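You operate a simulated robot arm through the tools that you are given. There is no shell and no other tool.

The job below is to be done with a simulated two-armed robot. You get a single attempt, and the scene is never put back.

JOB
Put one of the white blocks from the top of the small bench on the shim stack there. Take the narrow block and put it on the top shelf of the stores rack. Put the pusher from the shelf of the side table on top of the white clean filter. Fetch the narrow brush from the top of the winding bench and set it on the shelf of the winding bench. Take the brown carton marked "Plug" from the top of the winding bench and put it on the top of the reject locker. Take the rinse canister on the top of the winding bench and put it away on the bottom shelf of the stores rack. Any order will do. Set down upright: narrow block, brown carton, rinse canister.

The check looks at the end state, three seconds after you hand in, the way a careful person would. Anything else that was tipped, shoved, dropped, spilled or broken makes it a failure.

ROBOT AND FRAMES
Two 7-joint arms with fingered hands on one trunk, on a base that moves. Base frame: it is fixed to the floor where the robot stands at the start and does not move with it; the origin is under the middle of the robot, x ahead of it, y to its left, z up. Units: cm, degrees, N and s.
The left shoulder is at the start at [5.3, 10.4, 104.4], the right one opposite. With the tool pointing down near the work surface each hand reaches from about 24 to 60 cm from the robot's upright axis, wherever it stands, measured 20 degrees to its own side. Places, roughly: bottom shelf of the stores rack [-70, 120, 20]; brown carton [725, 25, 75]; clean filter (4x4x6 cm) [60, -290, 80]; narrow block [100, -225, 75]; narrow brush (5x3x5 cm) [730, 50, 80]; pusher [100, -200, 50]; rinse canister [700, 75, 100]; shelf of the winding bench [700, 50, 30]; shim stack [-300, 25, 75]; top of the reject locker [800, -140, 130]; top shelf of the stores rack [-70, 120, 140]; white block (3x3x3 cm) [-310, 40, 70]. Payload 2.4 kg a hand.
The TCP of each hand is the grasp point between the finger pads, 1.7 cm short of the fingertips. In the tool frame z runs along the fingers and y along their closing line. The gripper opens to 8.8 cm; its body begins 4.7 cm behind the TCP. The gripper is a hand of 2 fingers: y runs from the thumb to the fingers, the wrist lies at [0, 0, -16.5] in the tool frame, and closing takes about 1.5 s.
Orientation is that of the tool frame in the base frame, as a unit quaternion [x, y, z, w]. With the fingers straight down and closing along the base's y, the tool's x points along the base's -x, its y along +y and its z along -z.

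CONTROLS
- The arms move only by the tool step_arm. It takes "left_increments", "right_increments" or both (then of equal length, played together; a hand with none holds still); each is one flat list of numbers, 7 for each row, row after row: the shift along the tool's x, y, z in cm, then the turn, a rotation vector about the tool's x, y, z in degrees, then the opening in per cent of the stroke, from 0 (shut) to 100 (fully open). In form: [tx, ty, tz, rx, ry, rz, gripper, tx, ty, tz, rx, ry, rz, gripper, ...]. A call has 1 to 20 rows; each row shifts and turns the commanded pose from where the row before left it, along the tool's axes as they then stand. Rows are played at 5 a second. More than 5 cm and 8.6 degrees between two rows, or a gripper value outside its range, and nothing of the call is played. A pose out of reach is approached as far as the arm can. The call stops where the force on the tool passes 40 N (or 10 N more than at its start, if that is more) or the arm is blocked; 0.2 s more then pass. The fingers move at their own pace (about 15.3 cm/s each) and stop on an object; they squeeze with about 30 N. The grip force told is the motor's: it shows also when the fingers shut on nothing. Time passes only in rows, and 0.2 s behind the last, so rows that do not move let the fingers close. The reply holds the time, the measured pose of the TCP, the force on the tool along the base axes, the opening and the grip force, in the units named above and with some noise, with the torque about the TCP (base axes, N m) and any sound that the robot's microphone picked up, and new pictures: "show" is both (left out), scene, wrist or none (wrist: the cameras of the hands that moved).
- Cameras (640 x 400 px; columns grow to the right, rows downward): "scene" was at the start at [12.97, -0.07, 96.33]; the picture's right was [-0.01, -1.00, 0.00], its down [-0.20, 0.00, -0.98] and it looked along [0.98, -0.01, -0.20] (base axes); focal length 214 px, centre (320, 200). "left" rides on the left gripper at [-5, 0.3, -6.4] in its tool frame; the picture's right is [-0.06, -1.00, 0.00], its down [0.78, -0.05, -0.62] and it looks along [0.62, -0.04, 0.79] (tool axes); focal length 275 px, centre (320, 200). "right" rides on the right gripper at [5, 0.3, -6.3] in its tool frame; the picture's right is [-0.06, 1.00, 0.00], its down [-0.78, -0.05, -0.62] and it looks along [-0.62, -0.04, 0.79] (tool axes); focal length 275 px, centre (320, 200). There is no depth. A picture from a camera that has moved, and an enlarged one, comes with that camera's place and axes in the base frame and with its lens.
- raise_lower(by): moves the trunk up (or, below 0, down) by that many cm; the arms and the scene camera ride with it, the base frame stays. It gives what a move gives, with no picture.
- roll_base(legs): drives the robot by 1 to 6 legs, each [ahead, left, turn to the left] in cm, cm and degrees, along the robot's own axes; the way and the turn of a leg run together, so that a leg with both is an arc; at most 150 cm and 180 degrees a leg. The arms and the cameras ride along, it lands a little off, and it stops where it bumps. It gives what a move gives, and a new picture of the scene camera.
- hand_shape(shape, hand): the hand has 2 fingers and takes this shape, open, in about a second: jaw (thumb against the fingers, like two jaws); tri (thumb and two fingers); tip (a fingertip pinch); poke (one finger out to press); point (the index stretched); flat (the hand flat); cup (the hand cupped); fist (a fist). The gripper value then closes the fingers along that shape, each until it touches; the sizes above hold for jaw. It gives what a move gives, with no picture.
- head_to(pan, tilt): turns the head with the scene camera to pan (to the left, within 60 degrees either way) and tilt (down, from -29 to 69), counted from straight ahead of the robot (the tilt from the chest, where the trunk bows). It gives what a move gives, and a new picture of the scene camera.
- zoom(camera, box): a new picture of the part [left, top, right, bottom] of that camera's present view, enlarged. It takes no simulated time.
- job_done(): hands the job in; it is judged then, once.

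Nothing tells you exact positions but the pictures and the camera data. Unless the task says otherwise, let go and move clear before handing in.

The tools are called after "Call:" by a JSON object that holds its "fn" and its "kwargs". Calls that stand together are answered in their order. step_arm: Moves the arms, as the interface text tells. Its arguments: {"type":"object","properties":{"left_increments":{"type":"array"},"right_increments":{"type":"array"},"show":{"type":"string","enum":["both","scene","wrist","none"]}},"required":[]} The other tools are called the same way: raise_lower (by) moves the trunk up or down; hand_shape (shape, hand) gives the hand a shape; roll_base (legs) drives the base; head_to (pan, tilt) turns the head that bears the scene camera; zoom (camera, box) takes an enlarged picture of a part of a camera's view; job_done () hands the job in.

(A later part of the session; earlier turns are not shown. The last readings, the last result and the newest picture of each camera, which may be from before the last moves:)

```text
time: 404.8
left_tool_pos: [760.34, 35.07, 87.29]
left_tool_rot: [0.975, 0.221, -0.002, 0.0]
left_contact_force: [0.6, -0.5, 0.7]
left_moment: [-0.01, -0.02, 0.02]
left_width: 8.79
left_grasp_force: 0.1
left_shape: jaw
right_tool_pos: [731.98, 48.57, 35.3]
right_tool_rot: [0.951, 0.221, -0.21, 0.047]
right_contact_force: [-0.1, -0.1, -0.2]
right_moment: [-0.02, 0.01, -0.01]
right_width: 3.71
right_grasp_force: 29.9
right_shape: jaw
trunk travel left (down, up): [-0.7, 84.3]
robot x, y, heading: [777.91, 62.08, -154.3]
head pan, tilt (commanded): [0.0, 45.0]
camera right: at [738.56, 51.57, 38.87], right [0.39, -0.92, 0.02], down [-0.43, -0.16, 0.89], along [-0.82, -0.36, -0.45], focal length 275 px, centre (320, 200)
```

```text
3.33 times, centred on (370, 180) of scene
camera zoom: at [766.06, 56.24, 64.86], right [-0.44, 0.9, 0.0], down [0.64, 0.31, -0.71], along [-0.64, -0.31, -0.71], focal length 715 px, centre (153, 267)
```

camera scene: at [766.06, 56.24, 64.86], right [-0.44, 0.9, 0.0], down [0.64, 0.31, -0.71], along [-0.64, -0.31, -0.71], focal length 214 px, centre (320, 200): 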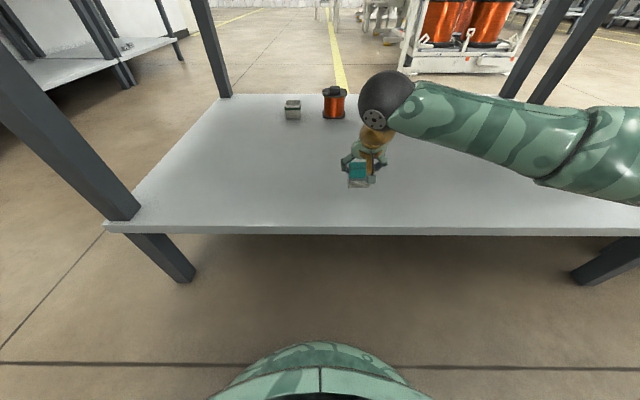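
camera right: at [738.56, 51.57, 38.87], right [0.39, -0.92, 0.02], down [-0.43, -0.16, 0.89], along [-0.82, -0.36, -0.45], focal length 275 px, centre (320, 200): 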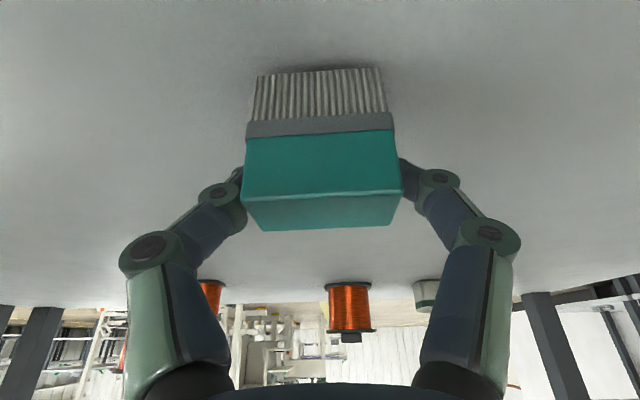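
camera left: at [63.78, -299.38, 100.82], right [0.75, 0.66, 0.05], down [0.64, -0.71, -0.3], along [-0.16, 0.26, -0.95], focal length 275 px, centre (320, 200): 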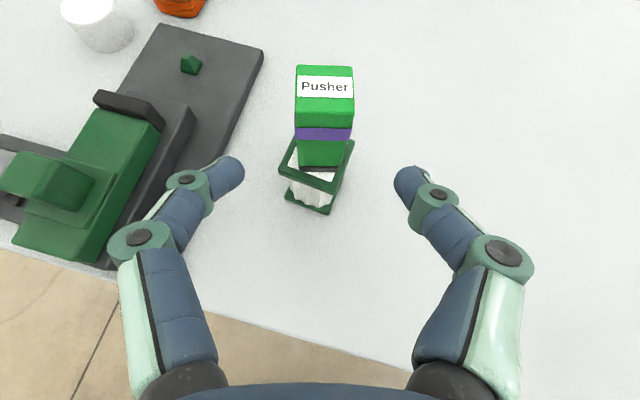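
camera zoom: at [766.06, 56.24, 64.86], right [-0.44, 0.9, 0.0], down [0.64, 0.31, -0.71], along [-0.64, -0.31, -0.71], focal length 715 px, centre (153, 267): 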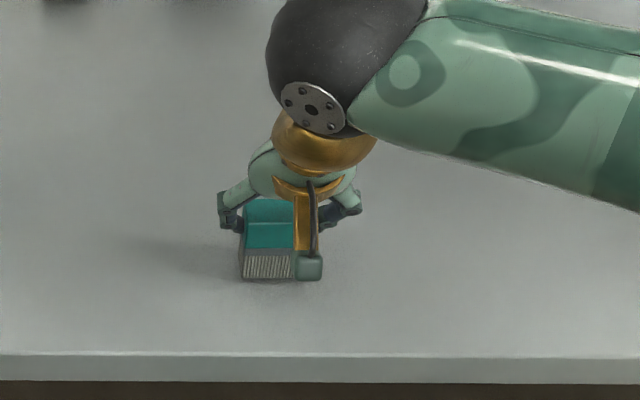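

Close to the shelf now; lowering in 0.4 cm steps.

Call:
{"fn": "step_arm", "kwargs": {"right_increments": [0.17, 0, 0.36, 0, 0, 0, 30, 0, 0, 0, 0, 0, 0, 30], "show": "none"}}

Call:
{"fn": "step_arm", "kwargs": {"right_increments": [0.17, 0, 0.36, 0, 0, 0, 30, 0, 0, 0, 0, 0, 0, 30], "show": "none"}}

Call:
{"fn": "zoom", "kwargs": {"camera": "right", "box": [220, 40, 420, 240]}}

```text
time: 405.4
left_tool_pos: [760.27, 35.02, 87.27]
left_tool_rot: [0.975, 0.221, -0.001, 0.0]
left_contact_force: [0.0, 0.0, 0.1]
left_moment: [0.01, 0.03, 0.06]
left_width: 8.79
left_grasp_force: 0.0
left_shape: jaw
right_tool_pos: [731.96, 48.61, 34.94]
right_tool_rot: [0.951, 0.221, -0.21, 0.047]
right_contact_force: [0.5, 0.2, -0.6]
right_moment: [0.01, 0.0, -0.01]
right_width: 3.72
right_grasp_force: 30.2
right_shape: jaw
trunk travel left (down, up): [-0.7, 84.3]
robot x, y, heading: [777.26, 62.15, -154.0]
head pan, tilt (commanded): [0.0, 45.0]
```

```text
time: 406.0
left_tool_pos: [760.4, 35.14, 87.29]
left_tool_rot: [0.975, 0.221, -0.002, 0.001]
left_contact_force: [0.2, -0.4, -1.0]
left_moment: [-0.01, -0.01, -0.05]
left_width: 8.8
left_grasp_force: 0.1
left_shape: jaw
right_tool_pos: [732.04, 48.65, 34.76]
right_tool_rot: [0.951, 0.22, -0.21, 0.047]
right_contact_force: [-0.5, 0.5, 5.4]
right_moment: [0.05, 0.01, 0.01]
right_width: 3.73
right_grasp_force: 30.1
right_shape: jaw
trunk travel left (down, up): [-0.7, 84.3]
robot x, y, heading: [777.29, 61.93, -154.2]
head pan, tilt (commanded): [0.0, 45.0]
```

```text
2.00 times, centred on (320, 140) of right
camera zoom: at [738.56, 51.58, 38.11], right [0.39, -0.92, 0.02], down [-0.42, -0.16, 0.89], along [-0.82, -0.36, -0.45], focal length 551 px, centre (320, 320)
```

zoom: 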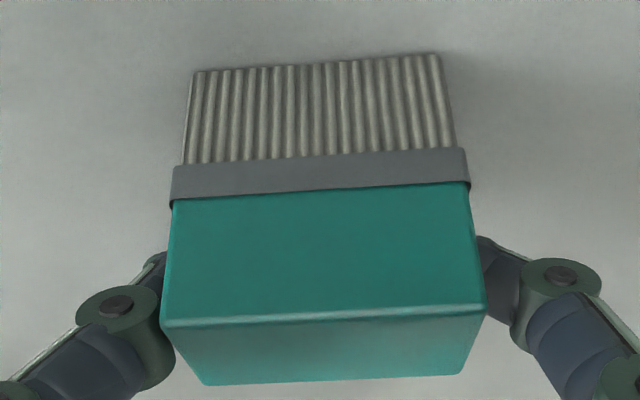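

Contact at 5 N — the brush is standing on the shelf. I'll open and withdraw along the fingers, then back the base out.

Call:
{"fn": "step_arm", "kwargs": {"right_increments": [0, 0, 0, 0, 0, 0, 45, 0, 0, 0, 0, 0, 0, 58, 0, 0, 0, 0, 0, 0, 70, 0, 0, 0, 0, 0, 0, 80, 0, 0, -1.5, 0, 0, 0, 80, 0, 0, -2.5, 0, 0, 0, 80, 0, 0, -3, 0, 0, 0, 80, 0, 0, 0, 0, 0, 0, 80], "show": "both"}}

Call:
{"fn": "roll_base", "kwargs": {"legs": [[-28, 0, 0]]}}

Call:
{"fn": "zoom", "kwargs": {"camera": "scene", "box": [280, 60, 440, 180]}}

```text
time: 407.8
left_tool_pos: [760.43, 35.01, 87.33]
left_tool_rot: [0.975, 0.22, -0.002, 0.0]
left_contact_force: [0.0, 0.5, -0.3]
left_moment: [0.0, -0.05, -0.01]
left_width: 8.81
left_grasp_force: 0.1
left_shape: jaw
right_tool_pos: [734.69, 49.86, 40.86]
right_tool_rot: [0.951, 0.221, -0.21, 0.048]
right_contact_force: [0.1, 0.5, -0.3]
right_moment: [0.01, 0.0, -0.02]
right_width: 7.03
right_grasp_force: 0.0
right_shape: jaw
trunk travel left (down, up): [-0.7, 84.3]
robot x, y, heading: [777.36, 62.19, -154.1]
head pan, tilt (commanded): [0.0, 45.0]
camera scene: at [766.06, 56.24, 64.86], right [-0.44, 0.9, 0.0], down [0.64, 0.31, -0.71], along [-0.64, -0.31, -0.71], focal length 214 px, centre (320, 200)
camera right: at [741.22, 52.85, 44.49], right [0.39, -0.92, 0.02], down [-0.43, -0.16, 0.89], along [-0.82, -0.36, -0.45], focal length 275 px, centre (320, 200)
```

scene: 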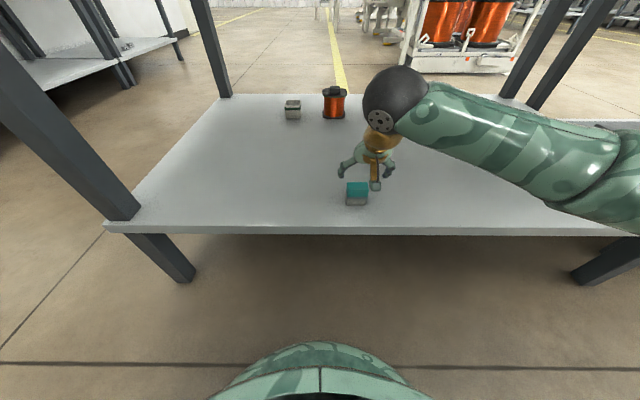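
right: 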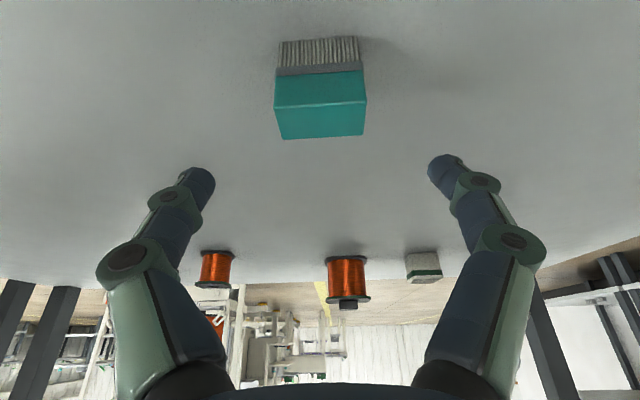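

```text
time: 409.8
left_tool_pos: [785.39, 47.27, 87.36]
left_tool_rot: [0.976, 0.22, -0.002, 0.0]
left_contact_force: [1.4, 0.1, -0.2]
left_moment: [-0.01, -0.01, -0.01]
left_width: 8.83
left_grasp_force: 0.1
left_shape: jaw
right_tool_pos: [759.79, 62.15, 40.8]
right_tool_rot: [0.952, 0.22, -0.21, 0.046]
right_contact_force: [-0.2, -0.5, 0.3]
right_moment: [-0.03, -0.01, 0.01]
right_width: 7.01
right_grasp_force: 0.0
right_shape: jaw
trunk travel left (down, up): [-0.7, 84.3]
robot x, y, heading: [802.65, 73.74, -154.3]
head pan, tilt (commanded): [0.0, 45.0]
camera scene: at [791.14, 68.47, 64.86], right [-0.44, 0.9, 0.0], down [0.64, 0.31, -0.71], along [-0.64, -0.31, -0.71], focal length 214 px, centre (320, 200)
```

scene: 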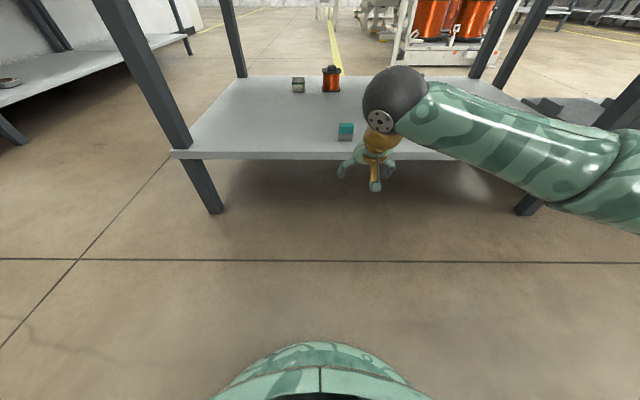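

```text
3.33 times, centred on (360, 120) of scene
camera zoom: at [791.14, 68.47, 64.86], right [-0.44, 0.9, 0.0], down [0.64, 0.31, -0.71], along [-0.64, -0.31, -0.71], focal length 715 px, centre (187, 467)
```

zoom: 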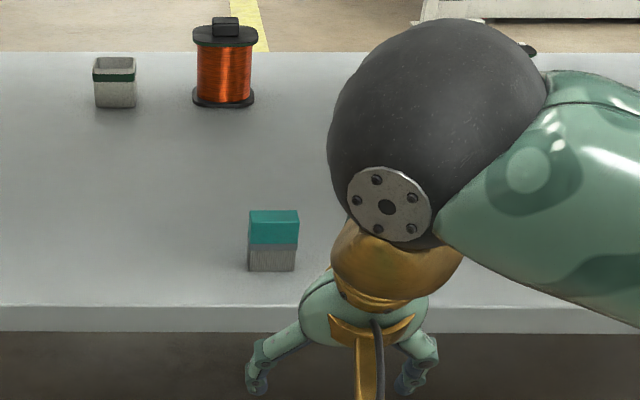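

The brush stands on the bench's shelf. Now the canister: I'll raise the trunk and look at its handle.

Call:
{"fn": "raise_lower", "kwargs": {"by": 40}}

Call:
{"fn": "step_arm", "kwargs": {"right_increments": [0, 0, 0, 0, 8.3, 0, 100, 0, 0, 0, 0, 8.3, 0, 100, 0, 0, 0, 0, 8.3, 0, 100, 0, 0, -4, 0, 0, 0, 100, 0, 0, -4, 0, 0, 0, 100, 0, 0, -4, 0, 0, 0, 100, 0, 0, -4, 0, 0, 0, 100, 0, 0, -4, 0, 0, 0, 100], "show": "none"}}

Call:
{"fn": "raise_lower", "kwargs": {"by": 20}}

Call:
{"fn": "head_to", "kwargs": {"pan": -15, "tilt": 25}}

Call:
{"fn": "zoom", "kwargs": {"camera": "scene", "box": [240, 100, 440, 240]}}

```text
time: 413.6
left_tool_pos: [785.4, 47.29, 127.32]
left_tool_rot: [0.975, 0.221, -0.001, 0.001]
left_contact_force: [-0.1, 0.3, 0.6]
left_moment: [0.03, 0.04, -0.05]
left_width: 8.79
left_grasp_force: 0.1
left_shape: jaw
right_tool_pos: [759.77, 62.1, 80.9]
right_tool_rot: [0.951, 0.221, -0.21, 0.048]
right_contact_force: [-0.7, 0.6, -0.3]
right_moment: [-0.01, -0.02, 0.03]
right_width: 7.05
right_grasp_force: 0.1
right_shape: jaw
trunk travel left (down, up): [-40.7, 44.3]
robot x, y, heading: [802.67, 74.04, -154.0]
head pan, tilt (commanded): [0.0, 45.0]
```

```text
time: 415.4
left_tool_pos: [785.33, 47.31, 127.43]
left_tool_rot: [0.975, 0.221, -0.003, 0.0]
left_contact_force: [-0.9, 0.0, 0.5]
left_moment: [0.0, -0.03, -0.04]
left_width: 8.77
left_grasp_force: 0.0
left_shape: jaw
right_tool_pos: [759.88, 62.08, 101.04]
right_tool_rot: [0.974, 0.225, 0.0, -0.002]
right_contact_force: [-0.7, 1.0, -0.8]
right_moment: [0.0, 0.02, 0.01]
right_width: 8.79
right_grasp_force: 0.1
right_shape: jaw
trunk travel left (down, up): [-40.7, 44.3]
robot x, y, heading: [802.66, 73.82, -153.9]
head pan, tilt (commanded): [0.0, 45.0]
```

```text
time: 417.6
left_tool_pos: [785.16, 47.35, 147.32]
left_tool_rot: [0.975, 0.22, -0.001, 0.001]
left_contact_force: [-0.1, -0.5, -1.1]
left_moment: [-0.01, -0.03, 0.04]
left_width: 8.79
left_grasp_force: 0.0
left_shape: jaw
right_tool_pos: [759.81, 62.11, 120.92]
right_tool_rot: [0.974, 0.225, -0.001, -0.003]
right_contact_force: [1.0, -0.3, -0.3]
right_moment: [-0.03, -0.01, 0.0]
right_width: 8.79
right_grasp_force: 0.0
right_shape: jaw
trunk travel left (down, up): [-60.7, 24.3]
robot x, y, heading: [802.19, 73.73, -154.0]
head pan, tilt (commanded): [0.0, 45.0]
```

```text
time: 418.4
left_tool_pos: [785.48, 47.25, 147.31]
left_tool_rot: [0.976, 0.22, -0.002, 0.001]
left_contact_force: [-0.1, -0.1, 0.3]
left_moment: [0.01, 0.04, 0.01]
left_width: 8.82
left_grasp_force: 0.2
left_shape: jaw
right_tool_pos: [759.75, 62.15, 120.9]
right_tool_rot: [0.974, 0.226, -0.001, -0.002]
right_contact_force: [0.1, -0.1, -0.3]
right_moment: [-0.01, 0.01, 0.0]
right_width: 8.82
right_grasp_force: 0.1
right_shape: jaw
trunk travel left (down, up): [-60.7, 24.3]
robot x, y, heading: [802.54, 73.89, -154.0]
head pan, tilt (commanded): [-15.0, 25.0]
camera scene: at [791.3, 71.19, 127.49], right [-0.19, 0.98, 0.0], down [0.42, 0.08, -0.91], along [-0.89, -0.17, -0.42], focal length 214 px, centre (320, 200)
```

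scene: 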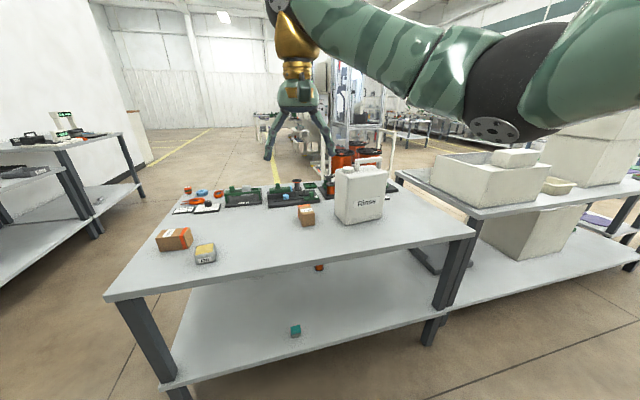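

```text
2.86 times, centred on (340, 170) of scene
camera zoom: at [791.3, 71.19, 127.49], right [-0.19, 0.98, 0.0], down [0.42, 0.08, -0.91], along [-0.89, -0.17, -0.42], focal length 613 px, centre (263, 286)
```

zoom: 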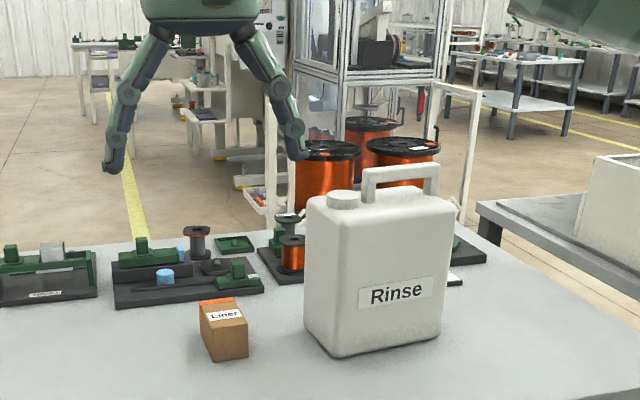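

The canister's label side faces this side, its handle bar runs across and the grip point over its middle is near [701.7, 72.3, 104]. I'll turn to face it squarely (heading ≈ -145°) and move behind it.

Call:
{"fn": "roll_base", "kwargs": {"legs": [[0, 0, 9.2], [10, -47, 0], [18, 0, 0]]}}

Call:
{"fn": "head_to", "kwargs": {"pan": 0, "tilt": 30}}

Call:
{"fn": "zoom", "kwargs": {"camera": "scene", "box": [260, 130, 460, 270]}}

Call:
{"fn": "step_arm", "kwargs": {"right_increments": [0, 0, 0, 0, 0, 0, 100], "show": "wrist"}}

```text
time: 423.1
left_tool_pos: [739.54, 67.2, 147.33]
left_tool_rot: [0.954, 0.299, -0.003, 0.0]
left_contact_force: [-0.7, 0.2, -0.5]
left_moment: [0.01, 0.01, 0.0]
left_width: 8.81
left_grasp_force: 0.0
left_shape: jaw
right_tool_pos: [712.0, 77.53, 120.9]
right_tool_rot: [0.953, 0.304, 0.001, -0.002]
right_contact_force: [-0.1, 0.8, -0.2]
right_moment: [0.01, -0.01, -0.01]
right_width: 8.8
right_grasp_force: 0.1
right_shape: jaw
trunk travel left (down, up): [-60.7, 24.3]
robot x, y, heading: [752.66, 96.24, -144.6]
head pan, tilt (commanded): [-15.0, 25.0]
camera scene: at [741.63, 91.67, 127.48], right [-0.35, 0.94, 0.0], down [0.4, 0.15, -0.91], along [-0.85, -0.31, -0.42], focal length 214 px, centre (320, 200)
```

scene: 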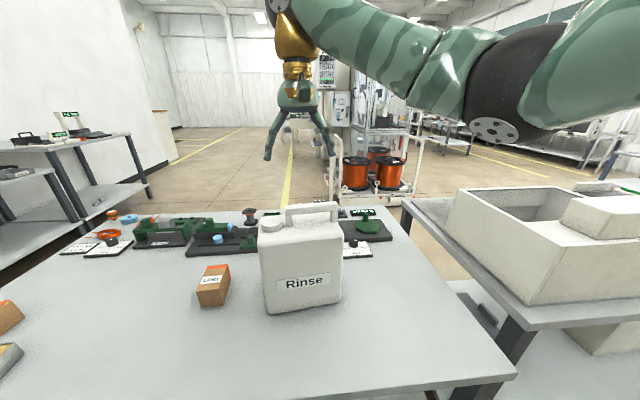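

```text
time: 423.8
left_tool_pos: [739.82, 67.18, 147.41]
left_tool_rot: [0.954, 0.3, -0.001, 0.001]
left_contact_force: [0.1, -0.4, 0.9]
left_moment: [-0.02, -0.01, -0.01]
left_width: 8.8
left_grasp_force: 0.1
left_shape: jaw
right_tool_pos: [712.05, 77.56, 120.87]
right_tool_rot: [0.953, 0.304, -0.001, -0.002]
right_contact_force: [-0.1, 0.8, 0.0]
right_moment: [-0.03, -0.02, 0.0]
right_width: 8.8
right_grasp_force: 0.1
right_shape: jaw
trunk travel left (down, up): [-60.7, 24.3]
robot x, y, heading: [752.32, 96.58, -144.7]
head pan, tilt (commanded): [0.0, 30.0]
camera scene: at [742.97, 89.7, 126.7], right [-0.58, 0.82, 0.0], down [0.41, 0.29, -0.87], along [-0.71, -0.5, -0.5], focal length 214 px, centre (320, 200)
```

scene: 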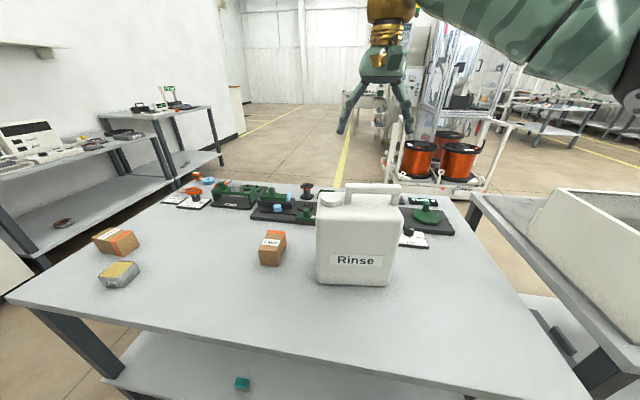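

```text
2.86 times, centred on (360, 200) of scene
camera zoom: at [742.97, 89.7, 126.7], right [-0.58, 0.82, 0.0], down [0.41, 0.29, -0.87], along [-0.71, -0.5, -0.5], focal length 613 px, centre (206, 200)
```

zoom: 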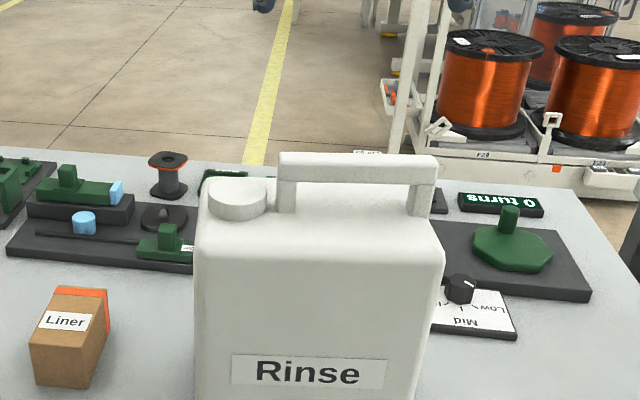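

```text
time: 424.2
left_tool_pos: [739.78, 67.27, 147.33]
left_tool_rot: [0.954, 0.299, -0.001, 0.0]
left_contact_force: [0.1, -0.2, -0.7]
left_moment: [0.01, 0.02, 0.01]
left_width: 8.77
left_grasp_force: 0.1
left_shape: jaw
right_tool_pos: [712.04, 77.57, 120.92]
right_tool_rot: [0.953, 0.304, 0.0, -0.002]
right_contact_force: [-0.6, 0.1, -0.1]
right_moment: [0.03, -0.04, -0.01]
right_width: 8.79
right_grasp_force: 0.0
right_shape: jaw
trunk travel left (down, up): [-60.7, 24.3]
robot x, y, heading: [751.87, 96.44, -145.1]
head pan, tilt (commanded): [0.0, 30.0]
camera right: at [716.27, 80.33, 127.16], right [0.53, -0.85, 0.0], down [-0.67, -0.42, 0.62], along [-0.53, -0.32, -0.79], focal length 275 px, centre (320, 200)
```

right: 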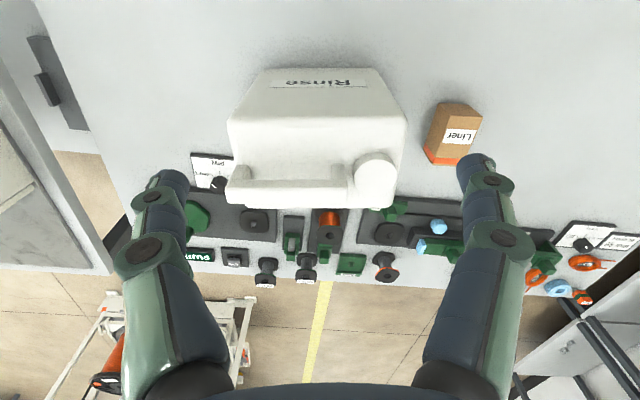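

I have a good view of the handle: bar centre z ≈ 104.4, about 2 cm thick, with a 3 cm gap below. I'll tilt the right hand 50° forward and roll it 90° so the fingers can close across the bar.

Call:
{"fn": "step_arm", "kwargs": {"right_increments": [0, 0, 0, 0, -8.4, 0, 80, 0, 0, 0, 0, -8.4, 0, 70, 0, 0, 0, 0, -8.4, 0, 60, 0, 0, 0, 0, -8.4, 0, 50, 0, 0, 0, 0, -8.4, 0, 50, 0, 0, 0, 0, -8, 0, 50], "show": "none"}}

Call:
{"fn": "step_arm", "kwargs": {"right_increments": [0, 0, 0, 0, 0, 8.2, 50, 0, 0, 0, 0, 0, 8.2, 50, 0, 0, 0, 0, 0, 8.2, 50, 0, 0, 0, 0, 0, 8.2, 50, 0, 0, 0, 0, 0, 8.2, 50, 0, 0, 0, 0, 0, 8.2, 50, 0, 0, 0, 0, 0, 8.2, 50, 0, 0, 0, 0, 0, 8.2, 50, 0, 0, 0, 0, 0, 8.2, 50, 0, 0, 0, 0, 0, 8.2, 50, 0, 0, 0, 0, 0, 8, 50], "show": "both"}}

```text
time: 425.6
left_tool_pos: [739.72, 67.23, 147.41]
left_tool_rot: [0.954, 0.299, -0.001, 0.001]
left_contact_force: [-0.1, 0.1, 0.2]
left_moment: [0.03, -0.02, -0.03]
left_width: 8.77
left_grasp_force: 0.1
left_shape: jaw
right_tool_pos: [712.18, 77.65, 120.96]
right_tool_rot: [0.863, 0.277, -0.403, 0.128]
right_contact_force: [0.8, -0.7, 0.0]
right_moment: [0.02, 0.01, 0.04]
right_width: 4.47
right_grasp_force: 0.1
right_shape: jaw
trunk travel left (down, up): [-60.7, 24.3]
robot x, y, heading: [752.33, 96.52, -144.6]
head pan, tilt (commanded): [0.0, 30.0]
```

```text
time: 428.0
left_tool_pos: [739.76, 67.27, 147.38]
left_tool_rot: [0.954, 0.299, -0.001, 0.0]
left_contact_force: [0.1, 0.0, -0.1]
left_moment: [0.01, -0.02, 0.02]
left_width: 8.8
left_grasp_force: 0.1
left_shape: jaw
right_tool_pos: [712.1, 77.59, 120.92]
right_tool_rot: [0.804, -0.417, -0.195, 0.375]
right_contact_force: [-0.3, -0.6, -0.3]
right_moment: [0.04, -0.04, -0.01]
right_width: 4.48
right_grasp_force: 0.0
right_shape: jaw
trunk travel left (down, up): [-60.7, 24.3]
robot x, y, heading: [752.48, 96.55, -144.4]
head pan, tilt (commanded): [0.0, 30.0]
camera scene: at [743.0, 89.69, 126.7], right [-0.58, 0.82, 0.0], down [0.41, 0.29, -0.87], along [-0.71, -0.5, -0.5], focal length 214 px, centre (320, 200)
camera right: at [718.72, 76.32, 125.15], right [-0.56, -0.32, 0.77], down [-0.04, 0.93, 0.36], along [-0.83, 0.17, -0.53], focal length 275 px, centre (320, 200)
```

scene: 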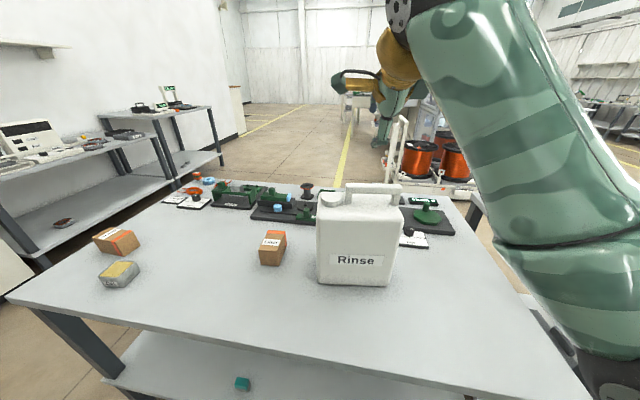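
right: 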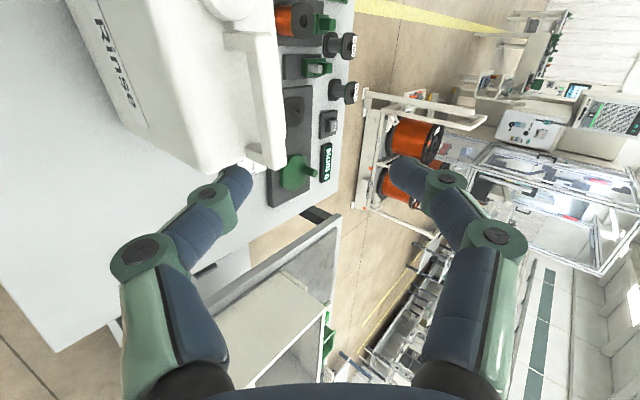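

The roll works and the tool now points 40° below horizontal with the closing line across the bar. I'll move to a pre-grasp point 8 cm short of the bar along the finger direction.

Call:
{"fn": "step_arm", "kwargs": {"right_increments": [-0.38, -1.34, 2.72, 0, 0, 0, 50, -0.38, -1.34, 2.72, 0, 0, 0, 50, -0.38, -1.34, 2.72, 0, 0, 0, 50, -0.38, -1.34, 2.72, 0, 0, 0, 50, 0, 0, 0, 0, 0, 0, 50], "show": "both"}}

Call:
{"fn": "zoom", "kwargs": {"camera": "scene", "box": [280, 100, 460, 240]}}

```text
time: 429.2
left_tool_pos: [739.68, 67.19, 147.32]
left_tool_rot: [0.954, 0.3, -0.002, 0.001]
left_contact_force: [-0.3, 0.3, 0.1]
left_moment: [-0.02, -0.01, 0.02]
left_width: 8.79
left_grasp_force: 0.1
left_shape: jaw
right_tool_pos: [707.34, 76.06, 109.89]
right_tool_rot: [0.806, -0.415, -0.195, 0.375]
right_contact_force: [0.7, 0.0, -0.5]
right_moment: [-0.02, -0.01, 0.01]
right_width: 4.44
right_grasp_force: 0.2
right_shape: jaw
trunk travel left (down, up): [-60.7, 24.3]
robot x, y, heading: [752.43, 96.27, -145.0]
head pan, tilt (commanded): [0.0, 30.0]
camera scene: at [742.99, 89.71, 126.7], right [-0.58, 0.82, 0.0], down [0.41, 0.29, -0.87], along [-0.71, -0.5, -0.5], focal length 214 px, centre (320, 200)
camera right: at [713.87, 74.74, 114.01], right [-0.56, -0.32, 0.76], down [-0.04, 0.93, 0.36], along [-0.83, 0.17, -0.53], focal length 275 px, centre (320, 200)
```

scene: 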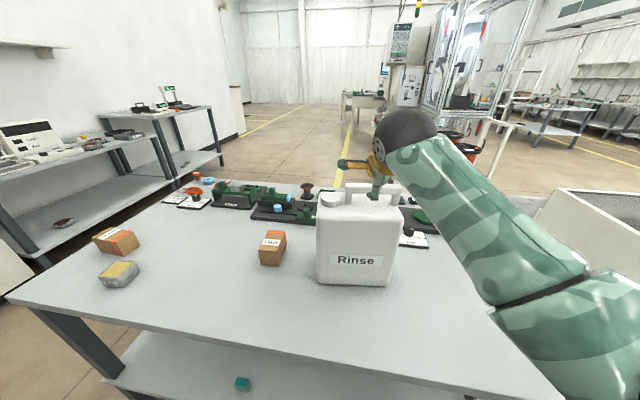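
right: 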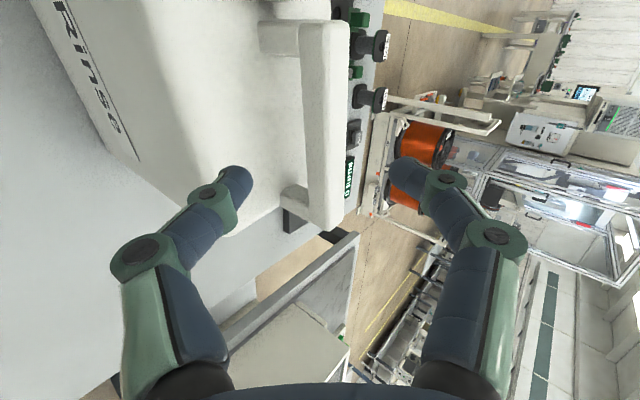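

```text
2.86 times, centred on (370, 170) of scene
camera zoom: at [742.99, 89.71, 126.7], right [-0.58, 0.82, 0.0], down [0.41, 0.29, -0.87], along [-0.71, -0.5, -0.5], focal length 613 px, centre (177, 286)
```

zoom: 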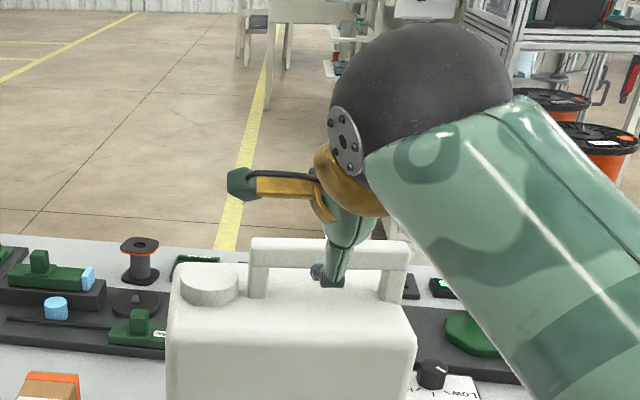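

The bar is nicely between the fingers in the wrist view. I'll advance 5.5 cm along the fingers, then check again.

Call:
{"fn": "step_arm", "kwargs": {"right_increments": [0, 0.1, 2.7, 0, 0, 0, 50, 0, 0.1, 2.8, 0, 0, 0, 50, 0, 0, 0, 0, 0, 0, 50], "show": "wrist"}}

Call:
{"fn": "zoom", "kwargs": {"camera": "scene", "box": [290, 140, 430, 240]}}

```text
time: 430.0
left_tool_pos: [739.7, 67.21, 147.28]
left_tool_rot: [0.954, 0.298, -0.002, 0.0]
left_contact_force: [0.0, 0.2, 0.3]
left_moment: [0.0, -0.02, -0.02]
left_width: 8.79
left_grasp_force: 0.2
left_shape: jaw
right_tool_pos: [703.68, 73.67, 106.46]
right_tool_rot: [0.806, -0.416, -0.195, 0.375]
right_contact_force: [0.7, 0.1, -0.2]
right_moment: [-0.06, 0.01, 0.0]
right_width: 4.42
right_grasp_force: 0.2
right_shape: jaw
trunk travel left (down, up): [-60.7, 24.3]
robot x, y, heading: [751.99, 96.57, -144.7]
head pan, tilt (commanded): [0.0, 30.0]
camera right: at [710.32, 72.25, 110.58], right [-0.56, -0.32, 0.76], down [-0.04, 0.93, 0.36], along [-0.83, 0.17, -0.53], focal length 275 px, centre (320, 200)
```

right: 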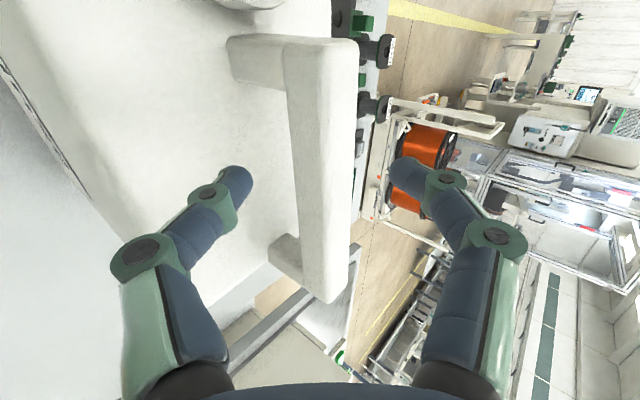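

```text
4.00 times, centred on (360, 190) of scene
camera zoom: at [742.99, 89.71, 126.7], right [-0.58, 0.82, 0.0], down [0.41, 0.29, -0.87], along [-0.71, -0.5, -0.5], focal length 858 px, centre (160, 240)
```

zoom: 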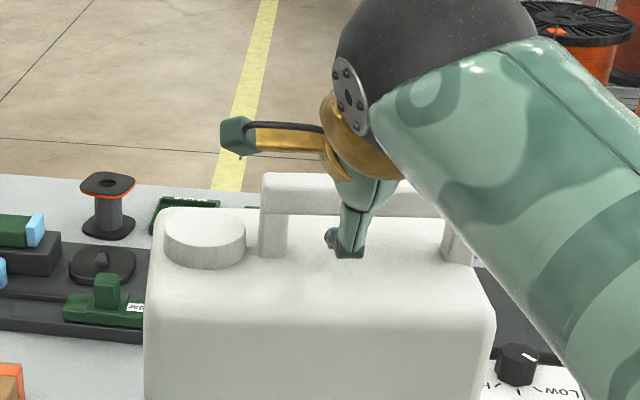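

The bar is centred between the fingers. I'll advance the last 2.6 cm and check forces.

Call:
{"fn": "step_arm", "kwargs": {"right_increments": [0, 0, 1.3, 0, 0, 0, 50, 0, 0, 1.3, 0, 0, 0, 50, 0, 0, 0, 0, 0, 0, 50], "show": "wrist"}}

Call:
{"fn": "zoom", "kwargs": {"camera": "scene", "box": [290, 140, 430, 240]}}

```text
time: 430.8
left_tool_pos: [739.78, 67.18, 147.41]
left_tool_rot: [0.954, 0.299, -0.001, 0.001]
left_contact_force: [0.2, 0.3, -0.1]
left_moment: [0.01, 0.0, 0.01]
left_width: 8.79
left_grasp_force: 0.0
left_shape: jaw
right_tool_pos: [701.99, 72.47, 104.86]
right_tool_rot: [0.805, -0.415, -0.195, 0.375]
right_contact_force: [0.4, 0.5, 0.2]
right_moment: [0.02, -0.02, 0.01]
right_width: 4.44
right_grasp_force: 0.2
right_shape: jaw
trunk travel left (down, up): [-60.7, 24.3]
robot x, y, heading: [752.08, 96.41, -144.8]
head pan, tilt (commanded): [0.0, 30.0]
camera right: at [708.65, 71.12, 108.96], right [-0.56, -0.32, 0.76], down [-0.04, 0.93, 0.36], along [-0.83, 0.17, -0.53], focal length 275 px, centre (320, 200)
```

right: 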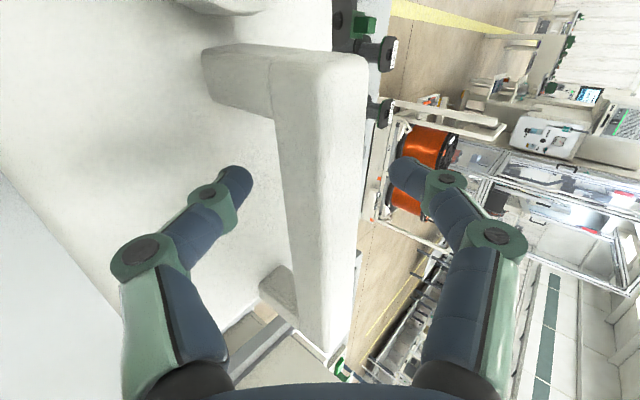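

```text
4.00 times, centred on (360, 190) of scene
camera zoom: at [742.99, 89.71, 126.7], right [-0.58, 0.82, 0.0], down [0.41, 0.29, -0.87], along [-0.71, -0.5, -0.5], focal length 858 px, centre (160, 240)
```

zoom: 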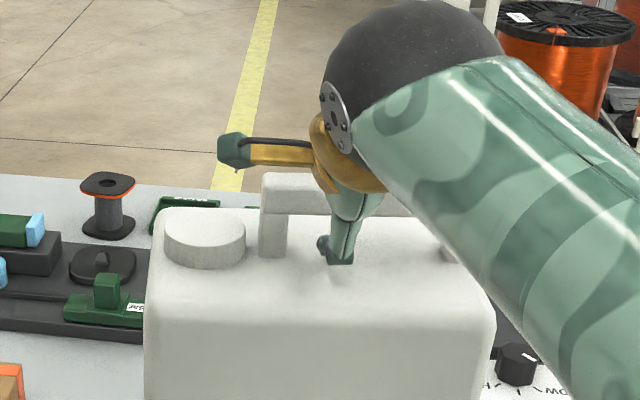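

No contact yet and the bar is between the fingers. I'll ease back 0.3 cm and close gradually.

Call:
{"fn": "step_arm", "kwargs": {"right_increments": [0, 0, -0.3, 0, 0, 0, 45, 0, 0, 0, 0, 0, 0, 36, 0, 0, 0, 0, 0, 0, 28, 0, 0, 0, 0, 0, 0, 20, 0, 0, 0, 0, 0, 0, 12, 0, 0, 0, 0, 0, 0, 5, 0, 0, 0, 0, 0, 0, 5], "show": "wrist"}}

Call:
{"fn": "zoom", "kwargs": {"camera": "scene", "box": [290, 140, 430, 240]}}

```text
time: 432.4
left_tool_pos: [739.74, 67.18, 147.3]
left_tool_rot: [0.954, 0.299, -0.002, 0.001]
left_contact_force: [-0.1, -0.7, -0.1]
left_moment: [-0.02, 0.03, 0.0]
left_width: 8.77
left_grasp_force: 0.0
left_shape: jaw
right_tool_pos: [702.15, 72.47, 104.89]
right_tool_rot: [0.806, -0.415, -0.195, 0.375]
right_contact_force: [-1.4, -1.8, 0.4]
right_moment: [-0.15, 0.21, -0.04]
right_width: 2.2
right_grasp_force: 30.0
right_shape: jaw
trunk travel left (down, up): [-60.7, 24.3]
robot x, y, heading: [752.02, 96.49, -144.5]
head pan, tilt (commanded): [0.0, 30.0]
camera right: at [708.8, 71.22, 109.16], right [-0.56, -0.32, 0.76], down [-0.04, 0.93, 0.36], along [-0.83, 0.17, -0.53], focal length 275 px, centre (320, 200)
```

right: 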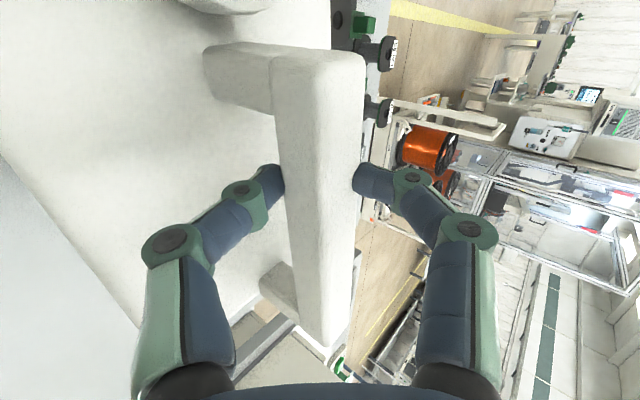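

```text
4.00 times, centred on (360, 190) of scene
camera zoom: at [742.95, 89.68, 126.7], right [-0.58, 0.82, 0.0], down [0.41, 0.29, -0.87], along [-0.71, -0.5, -0.5], focal length 858 px, centre (160, 240)
```

zoom: 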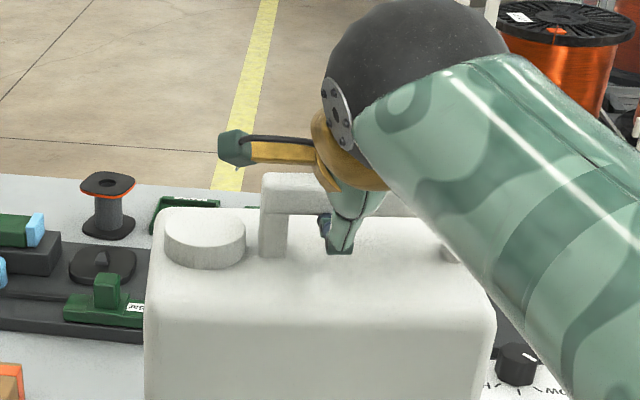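

The bar is gripped (2.2 cm, 30 N). I'll lift 2 cm with the trunk and look at weight and stability.

Call:
{"fn": "raise_lower", "kwargs": {"by": 2}}

Call:
{"fn": "step_arm", "kwargs": {"right_increments": [0, 0, 0, 0, 0, 0, 5, 0, 0, 0, 0, 0, 0, 5], "show": "both"}}

Call:
{"fn": "zoom", "kwargs": {"camera": "scene", "box": [270, 130, 450, 300]}}

```text
time: 433.1
left_tool_pos: [739.55, 67.19, 149.31]
left_tool_rot: [0.954, 0.298, 0.0, 0.0]
left_contact_force: [-0.2, -0.5, -0.7]
left_moment: [0.0, 0.01, -0.02]
left_width: 8.79
left_grasp_force: 0.0
left_shape: jaw
right_tool_pos: [702.09, 72.65, 106.81]
right_tool_rot: [0.806, -0.416, -0.194, 0.373]
right_contact_force: [-0.3, -0.4, -13.9]
right_moment: [-0.04, 0.07, 0.02]
right_width: 2.57
right_grasp_force: 30.3
right_shape: jaw
trunk travel left (down, up): [-62.7, 22.3]
robot x, y, heading: [752.32, 96.51, -144.7]
head pan, tilt (commanded): [0.0, 30.0]
```

```text
time: 433.7
left_tool_pos: [739.65, 67.18, 149.42]
left_tool_rot: [0.954, 0.299, -0.002, 0.0]
left_contact_force: [0.1, 0.1, 0.2]
left_moment: [0.01, -0.05, -0.02]
left_width: 8.77
left_grasp_force: 0.1
left_shape: jaw
right_tool_pos: [702.18, 72.39, 106.89]
right_tool_rot: [0.806, -0.415, -0.195, 0.375]
right_contact_force: [0.3, -0.3, -13.7]
right_moment: [-0.01, 0.05, 0.0]
right_width: 2.6
right_grasp_force: 30.4
right_shape: jaw
trunk travel left (down, up): [-62.7, 22.3]
robot x, y, heading: [752.4, 96.34, -144.7]
head pan, tilt (commanded): [0.0, 30.0]
camera scene: at [742.89, 89.66, 128.69], right [-0.58, 0.82, 0.0], down [0.41, 0.29, -0.87], along [-0.71, -0.5, -0.5], focal length 214 px, centre (320, 200)
camera right: at [708.75, 71.23, 111.08], right [-0.56, -0.32, 0.76], down [-0.04, 0.93, 0.36], along [-0.83, 0.17, -0.53], focal length 275 px, centre (320, 200)
```

scene: 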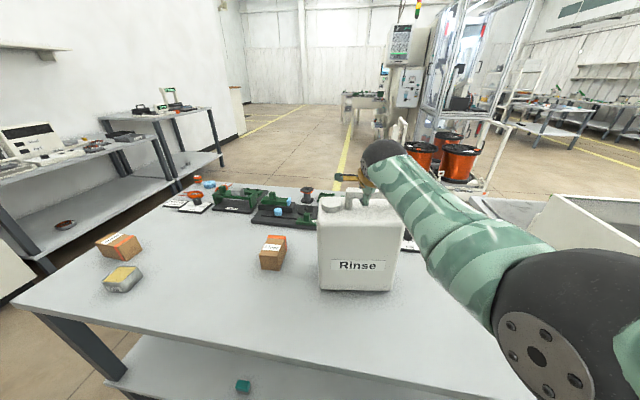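
right: 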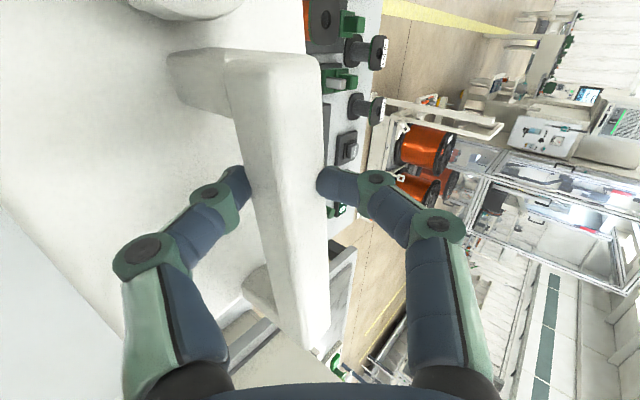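

```text
2.35 times, centred on (360, 215) of scene
camera zoom: at [742.89, 89.66, 128.69], right [-0.58, 0.82, 0.0], down [0.41, 0.29, -0.87], along [-0.71, -0.5, -0.5], focal length 505 px, centre (226, 165)
```

zoom: 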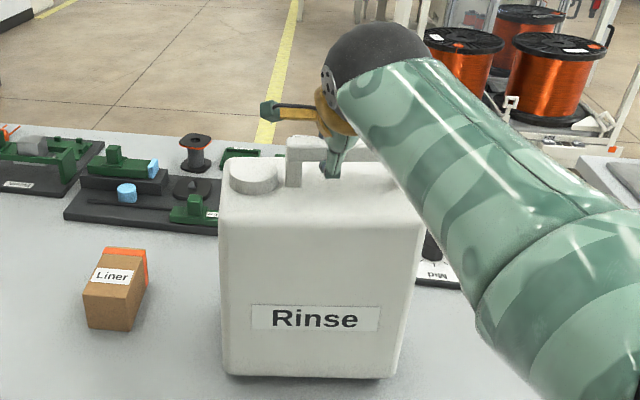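

It weighs about 1.4 kg and is held steadily. I'll lift 4 cm more and check that the force stays the same.

Call:
{"fn": "raise_lower", "kwargs": {"by": 4}}

Call:
{"fn": "step_arm", "kwargs": {"right_increments": [0, 0, 0, 0, 0, 0, 0, 0, 0, 0, 0, 0, 0, 0], "show": "both"}}

Call:
{"fn": "zoom", "kwargs": {"camera": "scene", "box": [270, 130, 450, 300]}}

```text
time: 434.5
left_tool_pos: [739.59, 67.07, 153.37]
left_tool_rot: [0.954, 0.299, -0.002, 0.0]
left_contact_force: [0.3, 0.9, 1.0]
left_moment: [0.0, 0.01, 0.0]
left_width: 8.8
left_grasp_force: 0.1
left_shape: jaw
right_tool_pos: [702.06, 72.46, 110.99]
right_tool_rot: [0.806, -0.417, -0.195, 0.373]
right_contact_force: [-0.2, 0.1, -14.1]
right_moment: [0.05, -0.02, 0.0]
right_width: 2.59
right_grasp_force: 30.2
right_shape: jaw
trunk travel left (down, up): [-66.7, 18.3]
robot x, y, heading: [752.47, 96.33, -144.7]
head pan, tilt (commanded): [0.0, 30.0]
```

```text
time: 435.1
left_tool_pos: [739.55, 67.15, 153.36]
left_tool_rot: [0.954, 0.299, -0.002, 0.0]
left_contact_force: [-0.7, 0.1, 0.2]
left_moment: [0.0, -0.01, -0.03]
left_width: 8.77
left_grasp_force: 0.0
left_shape: jaw
right_tool_pos: [702.04, 72.49, 110.8]
right_tool_rot: [0.806, -0.415, -0.195, 0.374]
right_contact_force: [-0.2, 0.1, -13.6]
right_moment: [0.03, 0.01, -0.01]
right_width: 2.58
right_grasp_force: 29.9
right_shape: jaw
trunk travel left (down, up): [-66.7, 18.3]
robot x, y, heading: [752.16, 96.68, -144.8]
head pan, tilt (commanded): [0.0, 30.0]
camera scene: at [742.9, 89.67, 132.69], right [-0.58, 0.82, 0.0], down [0.41, 0.29, -0.87], along [-0.71, -0.5, -0.5], focal length 214 px, centre (320, 200)
camera right: at [708.75, 71.22, 115.09], right [-0.56, -0.32, 0.76], down [-0.04, 0.93, 0.36], along [-0.83, 0.17, -0.53], focal length 275 px, centre (320, 200)
```

scene: 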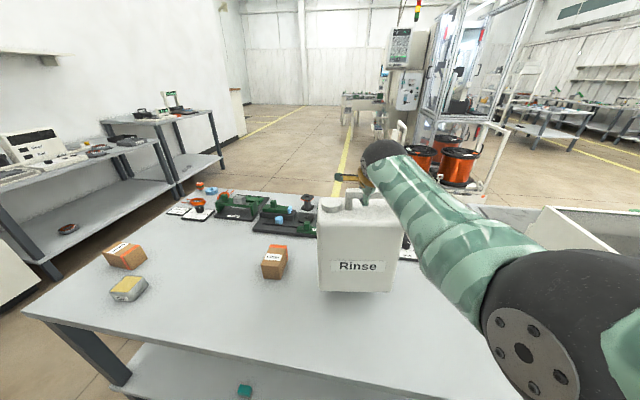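
right: 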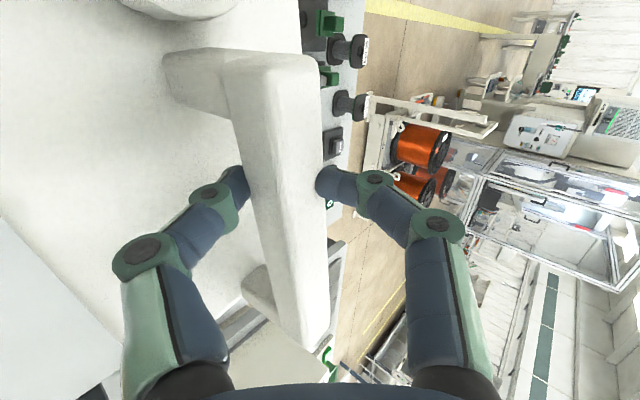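

```text
2.35 times, centred on (360, 215) of scene
camera zoom: at [742.9, 89.67, 132.69], right [-0.58, 0.82, 0.0], down [0.41, 0.29, -0.87], along [-0.71, -0.5, -0.5], focal length 505 px, centre (226, 165)
```

zoom: 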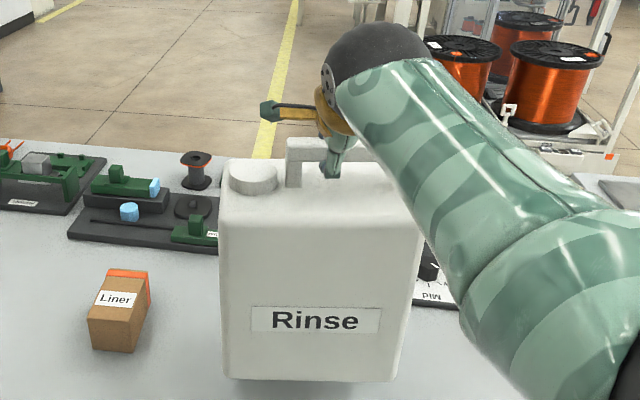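

The canister hangs level and steady. I'll raise it further and back straight away from the bench.

Call:
{"fn": "raise_lower", "kwargs": {"by": 12}}

Call:
{"fn": "roll_base", "kwargs": {"legs": [[-45, 0, 0]]}}

```text
time: 436.6
left_tool_pos: [739.5, 67.12, 165.36]
left_tool_rot: [0.954, 0.299, -0.002, 0.0]
left_contact_force: [-0.6, 0.1, -0.4]
left_moment: [0.02, 0.01, 0.0]
left_width: 8.81
left_grasp_force: 0.0
left_shape: jaw
right_tool_pos: [701.98, 72.48, 122.83]
right_tool_rot: [0.806, -0.415, -0.195, 0.374]
right_contact_force: [0.1, 1.0, -13.8]
right_moment: [0.0, -0.01, 0.0]
right_width: 2.54
right_grasp_force: 30.3
right_shape: jaw
trunk travel left (down, up): [-78.7, 6.3]
robot x, y, heading: [752.0, 96.26, -144.4]
head pan, tilt (commanded): [0.0, 30.0]
```

```text
time: 439.3
left_tool_pos: [776.23, 93.1, 165.39]
left_tool_rot: [0.954, 0.299, -0.002, 0.001]
left_contact_force: [0.2, 0.0, -0.6]
left_moment: [0.04, -0.02, -0.02]
left_width: 8.79
left_grasp_force: 0.1
left_shape: jaw
right_tool_pos: [738.64, 98.31, 122.85]
right_tool_rot: [0.806, -0.415, -0.196, 0.374]
right_contact_force: [-1.0, -0.4, -13.1]
right_moment: [-0.03, 0.08, 0.0]
right_width: 2.62
right_grasp_force: 30.2
right_shape: jaw
trunk travel left (down, up): [-78.7, 6.3]
robot x, y, heading: [788.81, 122.39, -144.7]
head pan, tilt (commanded): [0.0, 30.0]
camera scene: at [779.42, 115.53, 144.7], right [-0.58, 0.82, 0.0], down [0.41, 0.29, -0.87], along [-0.71, -0.5, -0.5], focal length 214 px, centre (320, 200)
```

scene: 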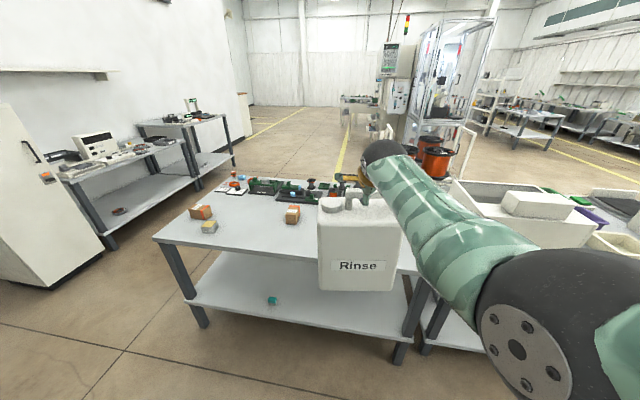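

The canister is off the bench and steady. I'll go around the bench's right end: turn left 65° and drive forward.

Call:
{"fn": "roll_base", "kwargs": {"legs": [[0, 0, 65], [142, 0, 0]]}}

```text
time: 449.3
left_tool_pos: [834.45, -41.74, 165.31]
left_tool_rot: [0.648, 0.762, -0.001, 0.002]
left_contact_force: [0.4, 0.5, -0.6]
left_moment: [-0.04, -0.01, 0.0]
left_width: 8.76
left_grasp_force: 0.1
left_shape: jaw
right_tool_pos: [813.56, -73.25, 122.78]
right_tool_rot: [0.904, 0.078, 0.034, 0.42]
right_contact_force: [-0.1, 0.1, -14.1]
right_moment: [-0.08, 0.0, 0.05]
right_width: 2.61
right_grasp_force: 29.7
right_shape: jaw
trunk travel left (down, up): [-78.7, 6.3]
robot x, y, heading: [813.66, -17.74, -80.4]
head pan, tilt (commanded): [0.0, 30.0]
camera scene: at [815.87, -29.18, 144.7], right [-0.99, -0.17, 0.0], down [-0.08, 0.49, -0.87], along [0.15, -0.85, -0.5], focal length 214 px, centre (320, 200)
```

scene: 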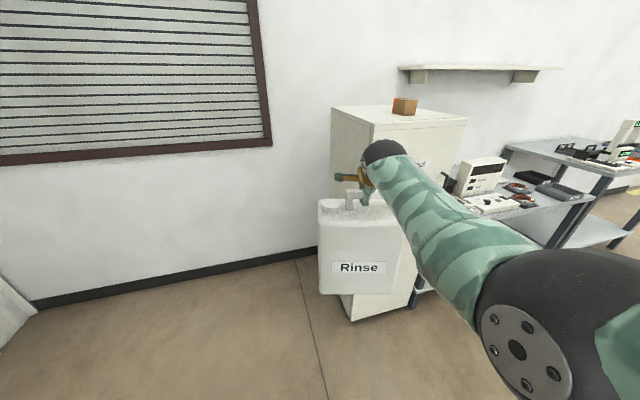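

Turning right to pass between the bench end and the locker.

Call:
{"fn": "roll_base", "kwargs": {"legs": [[0, 0, -58], [80, 0, 0]]}}

```text
time: 456.1
left_tool_pos: [743.8, -101.24, 165.27]
left_tool_rot: [0.937, 0.349, -0.001, 0.001]
left_contact_force: [-0.5, 0.0, 0.2]
left_moment: [0.01, 0.02, 0.02]
left_width: 8.8
left_grasp_force: 0.1
left_shape: jaw
right_tool_pos: [705.95, -100.01, 122.83]
right_tool_rot: [0.827, -0.372, -0.174, 0.383]
right_contact_force: [0.6, 0.6, -14.3]
right_moment: [-0.06, 0.1, -0.02]
right_width: 2.58
right_grasp_force: 29.9
right_shape: jaw
trunk travel left (down, up): [-78.7, 6.3]
robot x, y, heading: [753.3, -70.78, -138.4]
head pan, tilt (commanded): [0.0, 30.0]
camera scene: at [744.69, -78.54, 144.7], right [-0.66, 0.75, 0.0], down [0.38, 0.33, -0.87], along [-0.65, -0.57, -0.5], focal length 214 px, centre (320, 200)
```

scene: 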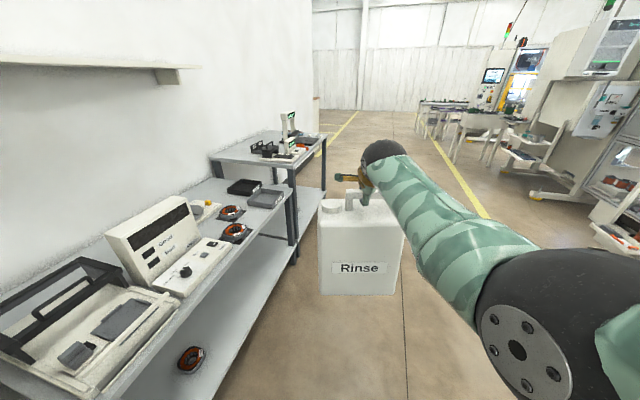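

Clear. I'll slide right, turn right to heading ≈127°, and follow the known way back past the bench front.

Call:
{"fn": "roll_base", "kwargs": {"legs": [[55, -32, 0], [0, 0, -94.8], [145, 0, 0], [145, 0, 0]]}}

```text
time: 477.3
left_tool_pos: [488.03, 160.46, 165.18]
left_tool_rot: [0.891, -0.453, -0.002, 0.0]
left_contact_force: [0.1, 0.3, -0.2]
left_moment: [0.0, 0.02, 0.01]
left_width: 8.77
left_grasp_force: 0.1
left_shape: jaw
right_tool_pos: [492.39, 198.3, 122.82]
right_tool_rot: [-0.286, 0.86, 0.401, -0.131]
right_contact_force: [0.4, 0.6, -14.0]
right_moment: [0.12, 0.07, -0.02]
right_width: 2.59
right_grasp_force: 30.5
right_shape: jaw
trunk travel left (down, up): [-78.7, 6.3]
robot x, y, heading: [517.86, 148.66, 126.5]
head pan, tilt (commanded): [0.0, 30.0]
camera scene: at [510.71, 158.06, 144.7], right [0.8, 0.6, 0.0], down [0.3, -0.4, -0.87], along [-0.52, 0.69, -0.5], focal length 214 px, centre (320, 200)
```

scene: 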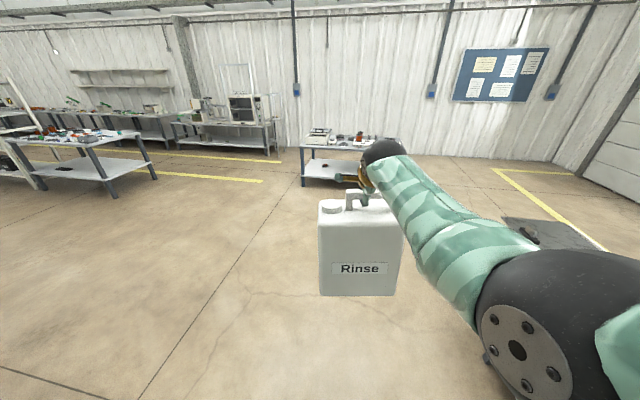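

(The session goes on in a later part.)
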